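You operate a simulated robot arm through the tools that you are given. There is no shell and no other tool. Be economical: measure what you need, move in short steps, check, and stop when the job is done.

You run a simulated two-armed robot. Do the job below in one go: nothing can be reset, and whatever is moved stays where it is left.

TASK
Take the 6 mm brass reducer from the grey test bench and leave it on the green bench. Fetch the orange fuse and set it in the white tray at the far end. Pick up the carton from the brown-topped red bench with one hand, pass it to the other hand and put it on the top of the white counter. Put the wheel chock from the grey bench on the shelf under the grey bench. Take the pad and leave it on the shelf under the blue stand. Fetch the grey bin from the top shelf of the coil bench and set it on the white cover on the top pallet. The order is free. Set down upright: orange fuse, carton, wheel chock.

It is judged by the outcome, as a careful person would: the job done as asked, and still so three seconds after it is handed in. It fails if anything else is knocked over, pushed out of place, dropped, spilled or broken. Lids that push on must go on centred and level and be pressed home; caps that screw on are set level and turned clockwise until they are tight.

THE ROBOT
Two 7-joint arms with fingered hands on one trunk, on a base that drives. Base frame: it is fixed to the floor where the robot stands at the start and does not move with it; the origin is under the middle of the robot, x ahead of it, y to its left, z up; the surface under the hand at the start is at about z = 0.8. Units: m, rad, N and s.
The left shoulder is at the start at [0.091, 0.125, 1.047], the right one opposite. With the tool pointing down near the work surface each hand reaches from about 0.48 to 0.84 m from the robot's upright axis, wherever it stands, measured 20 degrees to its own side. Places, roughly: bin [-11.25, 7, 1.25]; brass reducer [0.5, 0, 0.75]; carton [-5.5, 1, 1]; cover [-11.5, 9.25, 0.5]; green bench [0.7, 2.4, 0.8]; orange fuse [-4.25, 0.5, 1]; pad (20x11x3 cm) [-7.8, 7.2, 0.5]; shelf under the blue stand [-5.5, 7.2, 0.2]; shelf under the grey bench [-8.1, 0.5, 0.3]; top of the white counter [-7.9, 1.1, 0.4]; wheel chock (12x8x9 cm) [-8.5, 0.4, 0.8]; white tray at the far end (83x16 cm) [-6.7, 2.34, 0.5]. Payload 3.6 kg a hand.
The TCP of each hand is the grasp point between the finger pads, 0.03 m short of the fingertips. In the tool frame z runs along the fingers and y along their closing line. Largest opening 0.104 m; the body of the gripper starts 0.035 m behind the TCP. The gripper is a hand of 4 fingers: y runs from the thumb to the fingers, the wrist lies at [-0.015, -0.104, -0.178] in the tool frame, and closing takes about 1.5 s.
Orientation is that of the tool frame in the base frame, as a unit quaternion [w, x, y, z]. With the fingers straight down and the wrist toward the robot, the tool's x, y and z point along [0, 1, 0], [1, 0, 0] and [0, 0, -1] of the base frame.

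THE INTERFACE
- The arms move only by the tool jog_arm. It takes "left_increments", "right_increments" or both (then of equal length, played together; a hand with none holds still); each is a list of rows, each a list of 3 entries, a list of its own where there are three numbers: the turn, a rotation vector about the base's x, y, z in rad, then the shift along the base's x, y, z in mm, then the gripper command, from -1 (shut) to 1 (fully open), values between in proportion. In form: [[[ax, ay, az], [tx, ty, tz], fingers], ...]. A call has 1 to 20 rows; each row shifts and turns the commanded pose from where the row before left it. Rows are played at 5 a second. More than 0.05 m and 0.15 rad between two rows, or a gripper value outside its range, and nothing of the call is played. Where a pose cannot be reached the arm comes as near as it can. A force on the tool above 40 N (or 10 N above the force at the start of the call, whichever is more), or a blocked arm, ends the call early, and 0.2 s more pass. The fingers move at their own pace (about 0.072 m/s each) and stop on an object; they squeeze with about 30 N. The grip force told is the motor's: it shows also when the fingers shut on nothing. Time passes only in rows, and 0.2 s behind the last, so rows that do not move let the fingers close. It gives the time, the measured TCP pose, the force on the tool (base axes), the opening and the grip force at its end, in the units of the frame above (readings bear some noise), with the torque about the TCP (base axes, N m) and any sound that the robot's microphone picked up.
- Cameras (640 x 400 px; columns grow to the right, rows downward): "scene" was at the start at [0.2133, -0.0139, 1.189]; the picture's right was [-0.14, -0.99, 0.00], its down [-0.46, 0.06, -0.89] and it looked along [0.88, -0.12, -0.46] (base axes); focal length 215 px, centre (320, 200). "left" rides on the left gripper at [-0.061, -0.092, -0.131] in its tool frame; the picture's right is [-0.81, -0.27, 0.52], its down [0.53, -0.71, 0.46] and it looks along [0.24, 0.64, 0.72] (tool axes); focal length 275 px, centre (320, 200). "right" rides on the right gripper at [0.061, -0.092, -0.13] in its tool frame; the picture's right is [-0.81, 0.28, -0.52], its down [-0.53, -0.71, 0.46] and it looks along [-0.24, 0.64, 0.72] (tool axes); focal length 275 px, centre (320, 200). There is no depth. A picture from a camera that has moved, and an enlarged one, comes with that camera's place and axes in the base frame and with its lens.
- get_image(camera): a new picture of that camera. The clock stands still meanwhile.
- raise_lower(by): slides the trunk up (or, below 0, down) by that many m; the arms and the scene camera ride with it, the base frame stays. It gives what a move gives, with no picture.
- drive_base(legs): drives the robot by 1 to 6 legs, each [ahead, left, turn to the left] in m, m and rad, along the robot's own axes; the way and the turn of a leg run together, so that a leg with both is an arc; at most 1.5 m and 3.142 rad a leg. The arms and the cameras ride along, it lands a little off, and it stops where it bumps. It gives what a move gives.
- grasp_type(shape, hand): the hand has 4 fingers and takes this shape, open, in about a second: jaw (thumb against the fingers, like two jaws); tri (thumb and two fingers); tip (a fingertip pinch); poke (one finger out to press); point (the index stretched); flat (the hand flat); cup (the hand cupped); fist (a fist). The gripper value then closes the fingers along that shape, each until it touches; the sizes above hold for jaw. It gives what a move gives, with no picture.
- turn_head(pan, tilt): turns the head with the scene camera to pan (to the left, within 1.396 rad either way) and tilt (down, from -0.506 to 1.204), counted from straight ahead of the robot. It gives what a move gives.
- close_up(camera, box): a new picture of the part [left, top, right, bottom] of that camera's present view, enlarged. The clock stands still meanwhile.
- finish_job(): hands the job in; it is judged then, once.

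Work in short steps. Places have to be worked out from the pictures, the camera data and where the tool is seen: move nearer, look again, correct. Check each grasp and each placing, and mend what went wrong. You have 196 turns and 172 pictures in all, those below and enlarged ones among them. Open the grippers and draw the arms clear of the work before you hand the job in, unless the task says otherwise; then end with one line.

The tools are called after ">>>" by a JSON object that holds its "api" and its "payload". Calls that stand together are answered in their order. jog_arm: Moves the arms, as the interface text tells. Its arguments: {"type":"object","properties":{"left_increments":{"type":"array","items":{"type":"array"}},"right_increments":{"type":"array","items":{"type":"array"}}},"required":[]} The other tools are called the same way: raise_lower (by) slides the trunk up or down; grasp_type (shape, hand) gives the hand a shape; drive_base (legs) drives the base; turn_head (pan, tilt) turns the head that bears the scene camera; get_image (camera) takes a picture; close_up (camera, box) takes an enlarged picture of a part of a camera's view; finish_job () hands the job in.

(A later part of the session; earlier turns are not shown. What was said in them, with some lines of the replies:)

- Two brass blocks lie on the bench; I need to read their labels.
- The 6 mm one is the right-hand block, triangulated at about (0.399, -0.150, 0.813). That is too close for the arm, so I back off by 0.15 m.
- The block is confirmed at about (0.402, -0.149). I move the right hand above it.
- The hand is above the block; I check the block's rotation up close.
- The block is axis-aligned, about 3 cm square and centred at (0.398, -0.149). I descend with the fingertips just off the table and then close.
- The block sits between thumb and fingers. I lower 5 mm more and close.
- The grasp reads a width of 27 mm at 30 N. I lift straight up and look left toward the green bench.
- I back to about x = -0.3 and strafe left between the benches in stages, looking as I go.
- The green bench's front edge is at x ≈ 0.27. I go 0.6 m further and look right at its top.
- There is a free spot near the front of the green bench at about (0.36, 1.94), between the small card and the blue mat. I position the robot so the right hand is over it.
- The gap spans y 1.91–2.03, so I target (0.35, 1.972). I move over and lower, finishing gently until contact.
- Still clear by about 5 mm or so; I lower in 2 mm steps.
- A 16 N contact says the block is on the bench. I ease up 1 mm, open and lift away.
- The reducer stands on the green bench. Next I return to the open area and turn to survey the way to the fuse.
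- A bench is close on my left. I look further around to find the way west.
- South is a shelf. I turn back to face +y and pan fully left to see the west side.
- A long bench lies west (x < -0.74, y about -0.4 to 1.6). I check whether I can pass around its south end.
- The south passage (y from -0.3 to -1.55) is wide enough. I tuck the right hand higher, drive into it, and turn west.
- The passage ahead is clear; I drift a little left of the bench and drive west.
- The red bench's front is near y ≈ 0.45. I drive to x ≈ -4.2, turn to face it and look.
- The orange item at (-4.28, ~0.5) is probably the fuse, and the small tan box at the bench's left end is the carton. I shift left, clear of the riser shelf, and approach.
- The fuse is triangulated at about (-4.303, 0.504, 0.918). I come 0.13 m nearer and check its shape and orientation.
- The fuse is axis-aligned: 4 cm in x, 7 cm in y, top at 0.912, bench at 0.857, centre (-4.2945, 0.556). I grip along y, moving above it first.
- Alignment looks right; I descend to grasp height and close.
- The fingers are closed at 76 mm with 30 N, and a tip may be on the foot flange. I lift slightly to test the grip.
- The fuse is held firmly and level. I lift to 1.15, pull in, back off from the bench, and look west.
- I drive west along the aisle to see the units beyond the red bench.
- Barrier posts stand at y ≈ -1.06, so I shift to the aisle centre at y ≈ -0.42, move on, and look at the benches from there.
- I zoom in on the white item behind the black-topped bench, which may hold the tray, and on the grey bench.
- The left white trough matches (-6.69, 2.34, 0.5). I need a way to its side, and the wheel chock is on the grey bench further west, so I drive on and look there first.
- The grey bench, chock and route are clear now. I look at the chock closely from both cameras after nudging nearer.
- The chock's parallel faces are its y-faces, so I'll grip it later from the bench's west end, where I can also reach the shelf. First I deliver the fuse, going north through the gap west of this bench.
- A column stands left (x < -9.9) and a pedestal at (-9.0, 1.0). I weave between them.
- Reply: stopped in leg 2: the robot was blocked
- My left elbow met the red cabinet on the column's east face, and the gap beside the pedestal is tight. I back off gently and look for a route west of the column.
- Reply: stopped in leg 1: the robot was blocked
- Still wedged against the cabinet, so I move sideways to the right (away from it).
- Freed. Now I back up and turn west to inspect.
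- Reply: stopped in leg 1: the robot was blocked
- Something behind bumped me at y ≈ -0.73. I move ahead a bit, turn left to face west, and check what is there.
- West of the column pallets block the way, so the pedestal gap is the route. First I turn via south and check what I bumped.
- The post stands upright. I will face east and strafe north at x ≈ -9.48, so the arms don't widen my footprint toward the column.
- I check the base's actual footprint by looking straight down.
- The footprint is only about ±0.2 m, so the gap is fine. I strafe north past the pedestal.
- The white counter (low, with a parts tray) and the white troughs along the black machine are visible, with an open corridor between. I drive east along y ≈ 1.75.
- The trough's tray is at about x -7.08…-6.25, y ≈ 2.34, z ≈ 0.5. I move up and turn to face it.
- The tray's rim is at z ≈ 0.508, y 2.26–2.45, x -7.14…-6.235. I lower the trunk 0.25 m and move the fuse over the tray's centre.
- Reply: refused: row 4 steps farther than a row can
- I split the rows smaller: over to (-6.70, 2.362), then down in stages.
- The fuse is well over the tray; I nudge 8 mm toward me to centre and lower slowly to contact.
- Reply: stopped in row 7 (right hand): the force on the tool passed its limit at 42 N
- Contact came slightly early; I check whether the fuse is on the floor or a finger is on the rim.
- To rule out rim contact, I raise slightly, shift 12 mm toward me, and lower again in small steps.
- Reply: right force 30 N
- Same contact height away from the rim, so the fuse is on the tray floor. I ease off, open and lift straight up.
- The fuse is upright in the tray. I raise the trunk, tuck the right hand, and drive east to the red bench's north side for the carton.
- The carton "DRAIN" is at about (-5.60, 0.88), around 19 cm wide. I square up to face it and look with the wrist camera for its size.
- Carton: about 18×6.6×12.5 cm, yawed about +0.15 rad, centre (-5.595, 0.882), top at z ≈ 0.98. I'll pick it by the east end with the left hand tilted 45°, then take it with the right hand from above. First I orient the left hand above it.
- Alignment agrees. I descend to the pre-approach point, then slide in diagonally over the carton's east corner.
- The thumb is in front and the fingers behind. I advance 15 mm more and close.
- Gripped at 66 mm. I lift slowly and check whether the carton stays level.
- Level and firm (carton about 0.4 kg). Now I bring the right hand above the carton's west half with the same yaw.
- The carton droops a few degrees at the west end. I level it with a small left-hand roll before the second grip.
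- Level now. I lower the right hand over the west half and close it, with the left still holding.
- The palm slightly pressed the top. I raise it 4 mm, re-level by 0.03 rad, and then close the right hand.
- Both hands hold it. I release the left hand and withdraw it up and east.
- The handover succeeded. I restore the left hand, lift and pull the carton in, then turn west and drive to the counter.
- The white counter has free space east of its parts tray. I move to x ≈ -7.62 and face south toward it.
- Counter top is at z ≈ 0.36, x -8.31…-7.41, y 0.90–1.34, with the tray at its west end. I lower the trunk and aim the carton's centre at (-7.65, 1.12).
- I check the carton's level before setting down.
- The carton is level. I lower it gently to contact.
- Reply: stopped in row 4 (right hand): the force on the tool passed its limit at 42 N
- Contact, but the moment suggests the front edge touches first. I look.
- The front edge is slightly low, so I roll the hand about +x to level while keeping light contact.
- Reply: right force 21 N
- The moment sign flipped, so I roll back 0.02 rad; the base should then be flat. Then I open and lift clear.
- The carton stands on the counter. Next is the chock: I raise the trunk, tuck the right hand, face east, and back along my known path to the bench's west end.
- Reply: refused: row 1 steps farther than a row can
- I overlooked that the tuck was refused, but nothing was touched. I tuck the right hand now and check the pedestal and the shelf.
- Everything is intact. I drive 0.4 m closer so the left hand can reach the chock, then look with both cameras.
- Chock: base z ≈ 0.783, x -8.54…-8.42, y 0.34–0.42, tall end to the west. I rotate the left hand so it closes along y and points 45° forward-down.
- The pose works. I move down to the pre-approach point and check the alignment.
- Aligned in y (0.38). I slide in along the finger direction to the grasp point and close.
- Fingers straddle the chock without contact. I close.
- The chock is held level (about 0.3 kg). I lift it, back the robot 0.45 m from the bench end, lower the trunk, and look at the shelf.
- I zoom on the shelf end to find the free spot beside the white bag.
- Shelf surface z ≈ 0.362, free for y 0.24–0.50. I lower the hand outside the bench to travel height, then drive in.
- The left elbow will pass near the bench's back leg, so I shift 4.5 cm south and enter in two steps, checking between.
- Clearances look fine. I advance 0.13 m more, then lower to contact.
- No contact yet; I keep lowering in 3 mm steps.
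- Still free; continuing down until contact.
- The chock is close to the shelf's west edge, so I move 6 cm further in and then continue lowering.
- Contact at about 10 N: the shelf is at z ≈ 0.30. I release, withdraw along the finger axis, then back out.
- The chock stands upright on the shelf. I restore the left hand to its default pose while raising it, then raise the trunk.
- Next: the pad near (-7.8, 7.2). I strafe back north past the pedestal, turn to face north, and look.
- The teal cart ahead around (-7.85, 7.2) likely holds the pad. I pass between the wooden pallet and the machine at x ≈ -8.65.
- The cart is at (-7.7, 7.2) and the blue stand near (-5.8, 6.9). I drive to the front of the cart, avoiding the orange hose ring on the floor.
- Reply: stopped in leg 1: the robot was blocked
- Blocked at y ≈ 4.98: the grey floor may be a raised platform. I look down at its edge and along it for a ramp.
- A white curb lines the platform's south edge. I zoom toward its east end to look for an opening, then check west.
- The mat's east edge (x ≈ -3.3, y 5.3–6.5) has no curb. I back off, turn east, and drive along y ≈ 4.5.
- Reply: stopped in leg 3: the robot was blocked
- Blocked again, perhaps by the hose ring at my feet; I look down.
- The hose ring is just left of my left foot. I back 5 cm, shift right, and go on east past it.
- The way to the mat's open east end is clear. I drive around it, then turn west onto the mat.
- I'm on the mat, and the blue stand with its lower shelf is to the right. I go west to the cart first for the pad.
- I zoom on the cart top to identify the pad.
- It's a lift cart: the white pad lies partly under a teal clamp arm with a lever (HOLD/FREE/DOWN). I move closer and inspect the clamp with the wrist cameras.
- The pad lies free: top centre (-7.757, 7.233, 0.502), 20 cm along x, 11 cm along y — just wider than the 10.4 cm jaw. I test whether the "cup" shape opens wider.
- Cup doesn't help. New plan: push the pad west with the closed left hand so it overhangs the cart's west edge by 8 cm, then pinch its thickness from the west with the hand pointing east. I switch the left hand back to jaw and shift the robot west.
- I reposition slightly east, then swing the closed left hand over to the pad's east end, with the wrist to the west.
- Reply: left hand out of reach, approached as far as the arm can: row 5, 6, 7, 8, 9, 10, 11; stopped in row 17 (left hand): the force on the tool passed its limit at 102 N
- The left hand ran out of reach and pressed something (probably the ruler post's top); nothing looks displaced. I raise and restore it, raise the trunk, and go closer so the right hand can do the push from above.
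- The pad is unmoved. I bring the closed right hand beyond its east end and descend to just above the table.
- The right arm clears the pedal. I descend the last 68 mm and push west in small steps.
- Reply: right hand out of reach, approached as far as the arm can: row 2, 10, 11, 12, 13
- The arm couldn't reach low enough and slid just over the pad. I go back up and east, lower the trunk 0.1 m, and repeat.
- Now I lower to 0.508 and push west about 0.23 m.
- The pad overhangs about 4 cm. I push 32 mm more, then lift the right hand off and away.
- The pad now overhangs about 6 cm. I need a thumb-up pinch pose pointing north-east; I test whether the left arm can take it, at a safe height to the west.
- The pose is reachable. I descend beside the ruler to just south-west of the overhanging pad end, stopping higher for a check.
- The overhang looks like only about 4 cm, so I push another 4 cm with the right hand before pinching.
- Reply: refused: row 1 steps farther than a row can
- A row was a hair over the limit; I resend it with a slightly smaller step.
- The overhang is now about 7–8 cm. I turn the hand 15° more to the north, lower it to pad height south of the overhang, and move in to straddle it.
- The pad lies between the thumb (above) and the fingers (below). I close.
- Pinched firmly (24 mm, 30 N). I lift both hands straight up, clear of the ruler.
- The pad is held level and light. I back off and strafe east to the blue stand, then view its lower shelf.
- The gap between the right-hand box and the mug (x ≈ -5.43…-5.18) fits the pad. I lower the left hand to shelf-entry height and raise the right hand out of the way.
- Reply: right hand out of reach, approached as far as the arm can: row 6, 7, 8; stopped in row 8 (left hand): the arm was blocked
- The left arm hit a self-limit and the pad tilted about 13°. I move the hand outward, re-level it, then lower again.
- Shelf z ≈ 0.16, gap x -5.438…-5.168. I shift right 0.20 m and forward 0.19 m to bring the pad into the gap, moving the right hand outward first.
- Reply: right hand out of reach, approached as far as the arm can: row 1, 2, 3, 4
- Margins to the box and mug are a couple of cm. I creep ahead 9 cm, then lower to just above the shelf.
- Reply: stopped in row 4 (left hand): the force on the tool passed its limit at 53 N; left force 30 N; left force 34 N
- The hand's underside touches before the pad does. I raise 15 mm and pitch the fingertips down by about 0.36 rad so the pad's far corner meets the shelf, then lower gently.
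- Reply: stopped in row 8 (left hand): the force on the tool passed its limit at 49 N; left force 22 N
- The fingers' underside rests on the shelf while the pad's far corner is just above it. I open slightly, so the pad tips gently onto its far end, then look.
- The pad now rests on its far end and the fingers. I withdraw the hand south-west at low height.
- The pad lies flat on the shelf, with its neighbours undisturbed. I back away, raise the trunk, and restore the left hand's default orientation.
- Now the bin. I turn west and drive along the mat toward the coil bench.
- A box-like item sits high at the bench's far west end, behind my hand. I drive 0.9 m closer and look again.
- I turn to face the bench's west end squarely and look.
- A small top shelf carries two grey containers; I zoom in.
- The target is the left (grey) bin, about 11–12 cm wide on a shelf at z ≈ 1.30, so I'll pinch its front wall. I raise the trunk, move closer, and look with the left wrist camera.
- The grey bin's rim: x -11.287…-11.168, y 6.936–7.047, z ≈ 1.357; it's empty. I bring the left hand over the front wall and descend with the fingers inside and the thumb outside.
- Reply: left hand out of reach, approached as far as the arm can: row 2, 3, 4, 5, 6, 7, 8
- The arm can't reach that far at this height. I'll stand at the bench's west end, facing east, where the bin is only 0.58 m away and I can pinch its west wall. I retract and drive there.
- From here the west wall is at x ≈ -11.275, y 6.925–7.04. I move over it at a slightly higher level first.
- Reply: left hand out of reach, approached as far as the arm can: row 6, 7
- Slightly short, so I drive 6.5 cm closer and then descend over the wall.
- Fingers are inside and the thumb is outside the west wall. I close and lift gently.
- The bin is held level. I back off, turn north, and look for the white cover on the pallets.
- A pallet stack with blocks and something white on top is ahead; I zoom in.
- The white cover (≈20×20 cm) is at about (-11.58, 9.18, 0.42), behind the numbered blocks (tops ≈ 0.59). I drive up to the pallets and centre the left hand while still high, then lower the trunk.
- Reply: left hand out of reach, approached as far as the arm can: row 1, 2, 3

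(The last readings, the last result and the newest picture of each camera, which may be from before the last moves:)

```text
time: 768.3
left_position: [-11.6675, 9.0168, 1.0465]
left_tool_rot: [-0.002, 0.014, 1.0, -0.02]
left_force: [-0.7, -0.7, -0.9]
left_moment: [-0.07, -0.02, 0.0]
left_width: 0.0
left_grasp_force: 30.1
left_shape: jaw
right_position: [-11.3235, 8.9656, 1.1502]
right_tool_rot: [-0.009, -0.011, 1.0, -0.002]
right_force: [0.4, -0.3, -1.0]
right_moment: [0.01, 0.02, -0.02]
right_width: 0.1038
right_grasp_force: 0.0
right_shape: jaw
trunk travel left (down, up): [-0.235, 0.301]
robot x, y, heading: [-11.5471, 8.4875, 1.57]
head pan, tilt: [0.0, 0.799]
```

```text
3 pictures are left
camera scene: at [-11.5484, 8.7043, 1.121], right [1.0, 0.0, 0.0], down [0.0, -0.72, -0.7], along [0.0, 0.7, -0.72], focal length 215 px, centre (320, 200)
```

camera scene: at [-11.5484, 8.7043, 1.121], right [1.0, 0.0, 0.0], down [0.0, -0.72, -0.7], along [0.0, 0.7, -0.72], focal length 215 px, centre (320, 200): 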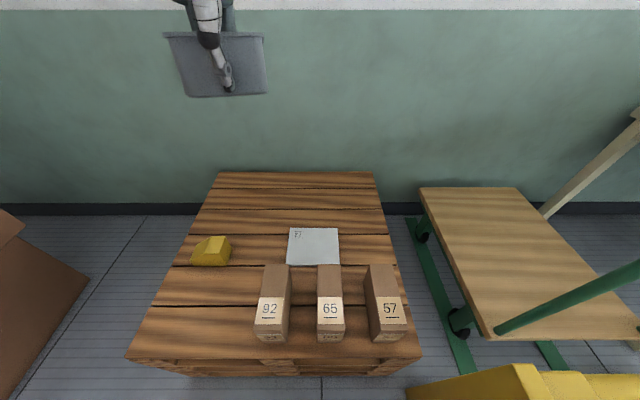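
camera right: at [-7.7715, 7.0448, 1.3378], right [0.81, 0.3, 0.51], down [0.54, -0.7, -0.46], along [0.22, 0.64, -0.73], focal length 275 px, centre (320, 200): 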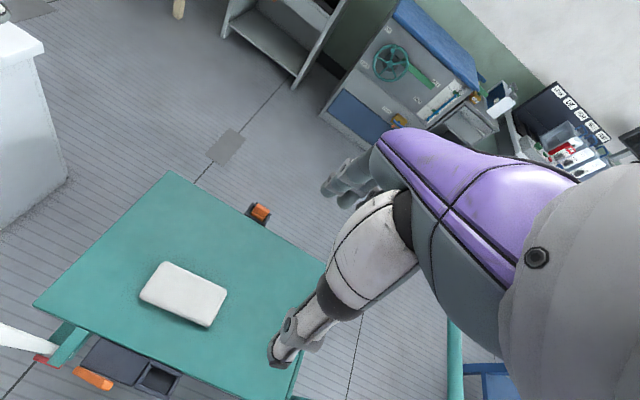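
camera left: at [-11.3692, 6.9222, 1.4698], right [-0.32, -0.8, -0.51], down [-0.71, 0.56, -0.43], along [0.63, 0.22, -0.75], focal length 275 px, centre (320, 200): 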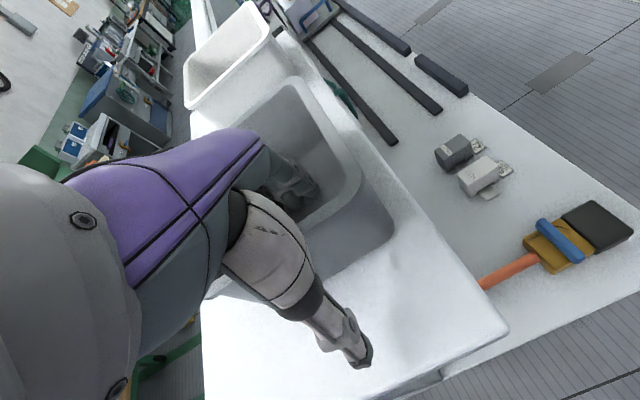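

Cover: x -11.665…-11.482, y 9.07–9.23, z ≈ 0.43. I place the bin over its centre — TCP (-11.573, 9.11) — and descend to about 8 cm above.

>>> {"api": "jog_arm", "payload": {"left_increments": [[[0, 0, 0], [31, 31, 0], -1], [[0, 0, 0], [31, 31, 0], -1], [[0, 0, 0], [32, 31, -10], -1], [[0, 0, 0], [0, 0, -45], -1], [[0, 0, 0], [0, 0, -45], -1], [[0, 0, 0], [0, 0, -45], -1], [[0, 0, 0], [0, 0, -45], -1], [[0, 0, 0], [0, 0, -45], -1], [[0, 0, 0], [0, 0, -45], -1], [[0, 0, 0], [0, 0, -45], -1], [[0, 0, 0], [0, 0, -45], -1], [[0, 0, 0], [0, 0, -45], -1], [[0, 0, 0], [0, 0, -45], -1], [[0, 0, 0], [0, 0, -25], -1], [[0, 0, 0], [0, 0, 0], -1]]}}

>>> {"api": "close_up", "payload": {"camera": "scene", "box": [210, 160, 410, 350]}}

```text
time: 771.5
left_position: [-11.6517, 9.0537, 0.5873]
left_tool_rot: [0.0, 0.013, 1.0, -0.019]
left_force: [0.0, -0.4, -0.7]
left_moment: [-0.08, -0.05, -0.01]
left_width: 0.0001
left_grasp_force: 30.3
left_shape: jaw
left hand out of reach, approached as far as the arm can: row 2, 3, 13, 14
right_position: [-11.3232, 8.9657, 1.1504]
right_tool_rot: [-0.009, -0.011, 1.0, -0.002]
right_force: [0.7, 0.7, 0.4]
right_moment: [0.04, -0.01, -0.01]
right_width: 0.1037
right_grasp_force: 0.0
right_shape: jaw
trunk travel left (down, up): [-0.235, 0.301]
robot x, y, heading: [-11.5473, 8.4896, 1.568]
head pan, tilt: [0.0, 0.799]
```

```text
2.11 times, centred on (310, 255) of scene
camera zoom: at [-11.5484, 8.7042, 1.121], right [1.0, 0.0, 0.0], down [0.0, -0.72, -0.7], along [0.0, 0.7, -0.72], focal length 453 px, centre (341, 84)
```

zoom: 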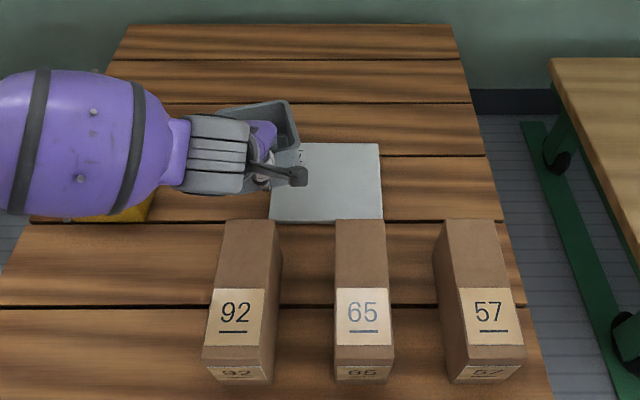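

The arm stopped about 8 cm west and 6 cm south of target. I use the base and trunk for the rest: lower the trunk 0.07 m, then shift the base right and forward.

>>> {"api": "raise_lower", "payload": {"by": -0.07}}

>>> {"api": "drive_base", "payload": {"legs": [[0.054, -0.079, 0]]}}

>>> {"api": "jog_arm", "payload": {"left_increments": [[[0, 0, 0], [0, 0, -10], -1], [[0, 0, 0], [0, 0, -5], -1], [[0, 0, 0], [0, 0, -4], -1], [[0, 0, 0], [0, 0, 0], -1]]}}

```text
time: 772.6
left_position: [-11.6525, 9.0535, 0.5182]
left_tool_rot: [-0.001, 0.013, 1.0, -0.018]
left_force: [0.2, 1.1, -2.2]
left_moment: [-0.06, -0.03, -0.01]
left_width: 0.0
left_grasp_force: 30.1
left_shape: jaw
right_position: [-11.3234, 8.9642, 1.0799]
right_tool_rot: [-0.009, -0.011, 1.0, -0.001]
right_force: [-0.1, -0.4, -0.4]
right_moment: [0.04, 0.0, -0.02]
right_width: 0.1041
right_grasp_force: 0.0
right_shape: jaw
trunk travel left (down, up): [-0.165, 0.371]
robot x, y, heading: [-11.5488, 8.4903, 1.568]
head pan, tilt: [0.0, 0.799]
```

```text
time: 774.1
left_position: [-11.5773, 9.107, 0.5162]
left_tool_rot: [-0.001, 0.012, 1.0, -0.019]
left_force: [-0.6, 0.3, -1.3]
left_moment: [-0.06, -0.01, 0.0]
left_width: 0.0
left_grasp_force: 29.7
left_shape: jaw
right_position: [-11.2491, 9.019, 1.0798]
right_tool_rot: [-0.009, -0.013, 1.0, -0.002]
right_force: [0.1, -0.1, -0.6]
right_moment: [0.02, 0.01, 0.01]
right_width: 0.1042
right_grasp_force: 0.0
right_shape: jaw
trunk travel left (down, up): [-0.165, 0.371]
robot x, y, heading: [-11.472, 8.5415, 1.571]
head pan, tilt: [0.0, 0.799]
stopped in leg 1: the robot was blocked; the commanded pose is now the measured one
```

```text
time: 775.1
left_position: [-11.577, 9.1055, 0.4984]
left_tool_rot: [-0.001, 0.012, 1.0, -0.02]
left_force: [0.7, -0.3, 0.0]
left_moment: [0.04, 0.0, -0.03]
left_width: 0.0002
left_grasp_force: 29.9
left_shape: jaw
right_position: [-11.2485, 9.0182, 1.0801]
right_tool_rot: [-0.008, -0.013, 1.0, -0.003]
right_force: [0.0, 0.4, 0.5]
right_moment: [0.02, -0.01, 0.0]
right_width: 0.1039
right_grasp_force: 0.1
right_shape: jaw
trunk travel left (down, up): [-0.165, 0.371]
robot x, y, heading: [-11.4693, 8.5423, 1.571]
head pan, tilt: [0.0, 0.799]
```

Right on target; the weight reading dropped to about zero, so the bin is just touching. I lower 2 mm at a time and then release.

>>> {"api": "jog_arm", "payload": {"left_increments": [[[0, 0, 0], [0, 0, -2], -1], [[0, 0, 0], [0, 0, -1.5], -1], [[0, 0, 0], [0, 0, 0], -1]]}}

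```text
time: 775.9
left_position: [-11.5775, 9.1059, 0.4947]
left_tool_rot: [-0.001, 0.011, 1.0, -0.019]
left_force: [-0.4, 0.1, -0.7]
left_moment: [0.04, -0.04, 0.0]
left_width: 0.0
left_grasp_force: 29.8
left_shape: jaw
right_position: [-11.2483, 9.0186, 1.0802]
right_tool_rot: [-0.009, -0.014, 1.0, -0.002]
right_force: [0.4, 0.5, -0.9]
right_moment: [0.0, 0.01, 0.03]
right_width: 0.1039
right_grasp_force: 0.0
right_shape: jaw
trunk travel left (down, up): [-0.165, 0.371]
robot x, y, heading: [-11.4735, 8.5424, 1.572]
head pan, tilt: [0.0, 0.799]
```

Only the far edge is light on the cover; I keep lowering until there is firm contact.

>>> {"api": "jog_arm", "payload": {"left_increments": [[[0, 0, 0], [0, 0, -3], -1], [[0, 0, 0], [0, 0, -3], -1], [[0, 0, 0], [0, 0, -3], -1], [[0, 0, 0], [0, 0, -3], -1], [[0, 0, 0], [0, 0, 0], -1]]}}

>>> {"api": "close_up", "payload": {"camera": "scene", "box": [210, 160, 410, 350]}}

```text
time: 777.1
left_position: [-11.5783, 9.1052, 0.4856]
left_tool_rot: [0.0, 0.013, 1.0, -0.02]
left_force: [0.5, 0.7, 0.3]
left_moment: [0.05, -0.04, -0.06]
left_width: 0.0
left_grasp_force: 30.0
left_shape: jaw
right_position: [-11.2484, 9.0193, 1.0808]
right_tool_rot: [-0.009, -0.013, 1.0, -0.003]
right_force: [-0.4, -0.1, 0.0]
right_moment: [0.02, 0.02, 0.0]
right_width: 0.1041
right_grasp_force: 0.0
right_shape: jaw
trunk travel left (down, up): [-0.165, 0.371]
robot x, y, heading: [-11.4691, 8.5429, 1.566]
head pan, tilt: [0.0, 0.799]
```

```text
2.11 times, centred on (310, 255) of scene
camera zoom: at [-11.4725, 8.7796, 1.0438], right [1.0, 0.0, 0.0], down [0.0, -0.72, -0.7], along [0.0, 0.7, -0.72], focal length 453 px, centre (341, 84)
```

zoom: 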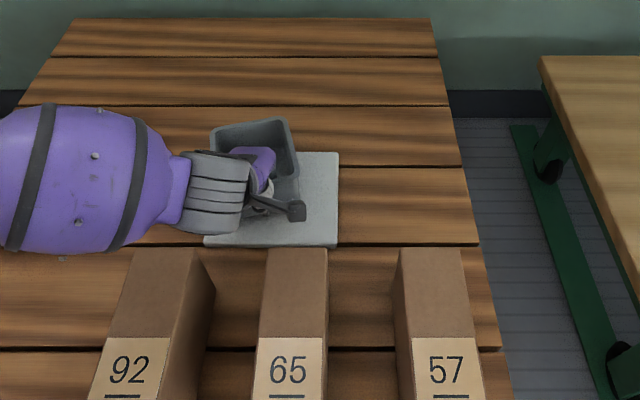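

The bin sits about 3 cm west of the cover's centre. I lift 12 mm, shift +28/-12 mm, and lower to firm contact.

>>> {"api": "jog_arm", "payload": {"left_increments": [[[0, 0, 0], [0, 0, 14], -1], [[0, 0, 0], [15, -6, 0], -1], [[0, 0, 0], [14, -6, 0], -1], [[0, 0, 0], [0, 0, -10], -1], [[0, 0, 0], [0, 0, -5], -1], [[0, 0, 0], [0, 0, -3], -1], [[0, 0, 0], [0, 0, -3], -1], [[0, 0, 0], [0, 0, -3], -1], [[0, 0, 0], [0, 0, -3], -1], [[0, 0, 0], [0, 0, 0], -1]]}}

```text
time: 779.3
left_position: [-11.5713, 9.0874, 0.4863]
left_tool_rot: [0.0, 0.014, 1.0, -0.02]
left_force: [0.5, 0.4, -0.3]
left_moment: [0.09, -0.09, -0.05]
left_width: 0.0
left_grasp_force: 29.5
left_shape: jaw
left hand out of reach, approached as far as the arm can: row 2, 3, 4, 6, 8
right_position: [-11.248, 9.0198, 1.0787]
right_tool_rot: [-0.009, -0.012, 1.0, -0.003]
right_force: [-0.6, 0.7, -0.1]
right_moment: [-0.02, 0.04, -0.04]
right_width: 0.104
right_grasp_force: 0.1
right_shape: jaw
trunk travel left (down, up): [-0.165, 0.371]
robot x, y, heading: [-11.4711, 8.5436, 1.571]
head pan, tilt: [0.0, 0.799]
```

The arm is at its reach limit here. I raise the hand 40 mm, lower the trunk by 60 mm for more reach, and then shift over.

>>> {"api": "jog_arm", "payload": {"left_increments": [[[0, 0, 0], [0, 0, 35], -1], [[0, 0, 0], [0, 0, 35], -1], [[0, 0, 0], [0, 0, 0], -1]]}}

>>> {"api": "raise_lower", "payload": {"by": -0.06}}

>>> {"api": "jog_arm", "payload": {"left_increments": [[[0, 0, 0], [12, 4, 0], -1], [[0, 0, 0], [12, 4, 0], -1], [[0, 0, 0], [0, 0, -4], -1], [[0, 0, 0], [0, 0, -3], -1], [[0, 0, 0], [0, 0, -3], -1], [[0, 0, 0], [0, 0, -3], -1], [[0, 0, 0], [0, 0, 0], -1]]}}

```text
time: 780.1
left_position: [-11.5708, 9.0866, 0.5555]
left_tool_rot: [0.0, 0.012, 1.0, -0.019]
left_force: [-0.6, 0.5, -1.5]
left_moment: [-0.07, -0.01, 0.02]
left_width: 0.0001
left_grasp_force: 30.1
left_shape: jaw
right_position: [-11.2492, 9.019, 1.0797]
right_tool_rot: [-0.009, -0.013, 1.0, -0.002]
right_force: [-1.0, -0.6, -1.0]
right_moment: [-0.03, 0.02, 0.04]
right_width: 0.1036
right_grasp_force: 0.0
right_shape: jaw
trunk travel left (down, up): [-0.165, 0.371]
robot x, y, heading: [-11.469, 8.5428, 1.571]
head pan, tilt: [0.0, 0.799]
```

```text
time: 781.1
left_position: [-11.5718, 9.0862, 0.4942]
left_tool_rot: [-0.001, 0.012, 1.0, -0.018]
left_force: [0.3, 0.3, -1.0]
left_moment: [0.03, 0.0, -0.04]
left_width: 0.0001
left_grasp_force: 29.4
left_shape: jaw
right_position: [-11.2483, 9.0179, 1.0211]
right_tool_rot: [-0.009, -0.014, 1.0, -0.001]
right_force: [0.6, -0.2, -0.2]
right_moment: [0.01, 0.02, 0.01]
right_width: 0.1036
right_grasp_force: 0.1
right_shape: jaw
trunk travel left (down, up): [-0.105, 0.431]
robot x, y, heading: [-11.4743, 8.5421, 1.569]
head pan, tilt: [0.0, 0.799]
```

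```text
time: 782.7
left_position: [-11.5455, 9.0942, 0.4822]
left_tool_rot: [0.0, 0.013, 1.0, -0.02]
left_force: [-0.1, -0.2, -0.3]
left_moment: [0.07, -0.05, -0.01]
left_width: 0.0
left_grasp_force: 29.7
left_shape: jaw
right_position: [-11.248, 9.0186, 1.021]
right_tool_rot: [-0.009, -0.013, 1.0, -0.003]
right_force: [0.0, 0.1, 0.0]
right_moment: [-0.04, 0.03, 0.01]
right_width: 0.1038
right_grasp_force: 0.1
right_shape: jaw
trunk travel left (down, up): [-0.105, 0.431]
robot x, y, heading: [-11.4744, 8.5379, 1.573]
head pan, tilt: [0.0, 0.799]
```

Now centred. I lower further until there is firm contact under the near side.

>>> {"api": "jog_arm", "payload": {"left_increments": [[[0, 0, 0], [0, 0, -3], -1], [[0, 0, 0], [0, 0, -3], -1], [[0, 0, 0], [0, 0, -3], -1], [[0, 0, 0], [0, 0, -3], -1], [[0, 0, 0], [0, 0, -3], -1], [[0, 0, 0], [0, 0, -3], -1], [[0, 0, 0], [0, 0, 0], -1]]}}

```text
time: 784.0
left_position: [-11.5445, 9.1003, 0.471]
left_tool_rot: [0.003, 0.012, 1.0, -0.011]
left_force: [-2.2, -4.9, 20.5]
left_moment: [-0.11, -0.02, -0.02]
left_width: 0.0002
left_grasp_force: 30.5
left_shape: jaw
right_position: [-11.2497, 9.0178, 1.0203]
right_tool_rot: [-0.008, -0.013, 1.0, -0.003]
right_force: [-0.1, 0.8, -0.1]
right_moment: [-0.01, 0.04, 0.02]
right_width: 0.1041
right_grasp_force: 0.1
right_shape: jaw
trunk travel left (down, up): [-0.105, 0.431]
robot x, y, heading: [-11.4718, 8.5411, 1.574]
head pan, tilt: [0.0, 0.799]
stopped in row 6 (left hand): the force on the tool passed its limit at 44 N (the readings are from after the stop); the commanded pose is now the measured one
```

Firm contact. I ease off 2 mm, open, and lift straight out.

>>> {"api": "jog_arm", "payload": {"left_increments": [[[0, 0, 0], [0, 0, 2], -1], [[0, 0, 0], [0, 0, 0], -0.5], [[0, 0, 0], [0, 0, 0], 0.2], [[0, 0, 0], [0, 0, 0], 0.2], [[0, 0, 0], [0, 0, 0], 0.2], [[0, 0, 0], [0, 0, 15], 0.2], [[0, 0, 0], [0, 0, 35], 0.2], [[0, 0, 0], [0, 0, 45], 0.2], [[0, 0, 0], [0, 0, 45], 0.2], [[0, 0, 0], [-5, 0, 45], 0.2], [[0, 0, 0], [-10, 0, 45], 0.2], [[0, 0, 0], [-20, -10, 45], 1], [[0, 0, 0], [-20, -10, 45], 1], [[0, 0, 0], [-20, -10, 45], 1]]}}

>>> {"api": "close_up", "payload": {"camera": "scene", "box": [210, 160, 410, 350]}}

```text
refused: row 12 steps farther than a row can; nothing moved
```

```text
2.11 times, centred on (310, 255) of scene
camera zoom: at [-11.4727, 8.8015, 0.9744], right [1.0, 0.0, 0.0], down [0.0, -0.72, -0.7], along [0.0, 0.7, -0.72], focal length 453 px, centre (341, 84)
```

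zoom: 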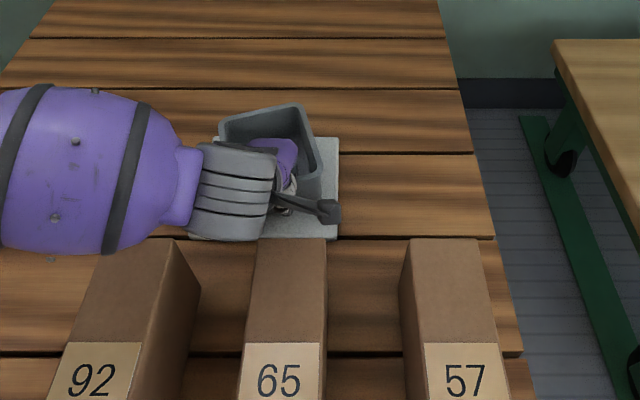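

The bin's back edge is close to the cover's back edge, so I shift it 12 mm toward me before releasing and lifting out (with smaller steps).

>>> {"api": "jog_arm", "payload": {"left_increments": [[[0, 0, 0], [0, 0, 7], -1], [[0, 0, 0], [0, -6, 0], -1], [[0, 0, 0], [0, -7, 0], -1], [[0, 0, 0], [0, 0, -4], -1], [[0, 0, 0], [0, 0, -2], -1], [[0, 0, 0], [0, 0, 0], -1]]}}

>>> {"api": "jog_arm", "payload": {"left_increments": [[[0, 0, 0], [0, 0, 0], -0.5], [[0, 0, 0], [0, 0, 0], 0.2], [[0, 0, 0], [0, 0, 0], 0.2], [[0, 0, 0], [0, 0, 0], 0.2], [[0, 0, 0], [0, 0, 15], 0.2], [[0, 0, 0], [0, 0, 30], 0.2], [[0, 0, 0], [0, 0, 40], 0.2], [[0, 0, 0], [0, 0, 45], 0.2], [[0, 0, 0], [0, 0, 45], 0.2], [[0, 0, 0], [0, 0, 45], 0.2], [[0, 0, 0], [0, 0, 45], 0.5], [[0, 0, 0], [-10, 0, 45], 1], [[0, 0, 0], [-10, 0, 45], 1]]}}

```text
time: 785.4
left_position: [-11.5449, 9.0847, 0.471]
left_tool_rot: [0.002, 0.012, 1.0, -0.013]
left_force: [-2.6, -1.9, 16.8]
left_moment: [-0.02, 0.02, 0.02]
left_width: 0.0
left_grasp_force: 30.3
left_shape: jaw
right_position: [-11.2487, 9.0176, 1.0202]
right_tool_rot: [-0.008, -0.013, 1.0, -0.002]
right_force: [-0.5, -0.3, -1.1]
right_moment: [0.0, -0.01, 0.05]
right_width: 0.1036
right_grasp_force: 0.0
right_shape: jaw
trunk travel left (down, up): [-0.105, 0.431]
robot x, y, heading: [-11.4722, 8.5418, 1.571]
head pan, tilt: [0.0, 0.799]
```

```text
time: 788.2
left_position: [-11.5668, 9.0841, 0.8247]
left_tool_rot: [0.001, 0.013, 1.0, -0.014]
left_force: [0.7, 0.1, 0.0]
left_moment: [0.01, 0.02, 0.01]
left_width: 0.1038
left_grasp_force: 0.0
left_shape: jaw
right_position: [-11.2492, 9.0194, 1.0204]
right_tool_rot: [-0.009, -0.014, 1.0, -0.002]
right_force: [0.7, -0.5, -0.3]
right_moment: [0.0, 0.0, -0.01]
right_width: 0.1035
right_grasp_force: 0.1
right_shape: jaw
trunk travel left (down, up): [-0.105, 0.431]
robot x, y, heading: [-11.4717, 8.5423, 1.572]
head pan, tilt: [0.0, 0.799]
```

The hand came out cleanly with no load. I raise the trunk, back away clear, and then hand in.

>>> {"api": "raise_lower", "payload": {"by": 0.2}}

>>> {"api": "drive_base", "payload": {"legs": [[-0.5, 0, 0]]}}

```text
time: 790.4
left_position: [-11.5656, 9.0854, 1.023]
left_tool_rot: [0.0, 0.012, 1.0, -0.014]
left_force: [0.2, -0.8, 1.5]
left_moment: [0.01, -0.02, -0.03]
left_width: 0.1038
left_grasp_force: 0.0
left_shape: jaw
right_position: [-11.2493, 9.0194, 1.22]
right_tool_rot: [-0.007, -0.013, 1.0, -0.003]
right_force: [-0.1, 0.2, 1.2]
right_moment: [0.0, 0.01, 0.0]
right_width: 0.1037
right_grasp_force: 0.2
right_shape: jaw
trunk travel left (down, up): [-0.305, 0.231]
robot x, y, heading: [-11.4697, 8.5436, 1.568]
head pan, tilt: [0.0, 0.799]
```

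```text
time: 793.4
left_position: [-11.566, 8.5796, 1.0236]
left_tool_rot: [0.001, 0.012, 1.0, -0.013]
left_force: [-0.1, 0.4, 0.5]
left_moment: [0.01, 0.01, -0.02]
left_width: 0.1036
left_grasp_force: 0.0
left_shape: jaw
right_position: [-11.2491, 8.5143, 1.2198]
right_tool_rot: [-0.009, -0.014, 1.0, -0.003]
right_force: [0.1, -0.5, -0.3]
right_moment: [0.04, -0.02, -0.04]
right_width: 0.1038
right_grasp_force: 0.1
right_shape: jaw
trunk travel left (down, up): [-0.305, 0.231]
robot x, y, heading: [-11.4715, 8.0364, 1.572]
head pan, tilt: [0.0, 0.799]
```

All six items are placed, and both hands are open and clear. I hand in the job.

>>> {"api": "finish_job", "payload": {}}

```text
The job is handed in.
```

I placed all six items and handed the job in. I checked five with a picture after letting go. I had no pictures left for the bin, so I set it down by feel: firm contact on the white cover, then a clean release with no load on the hand.
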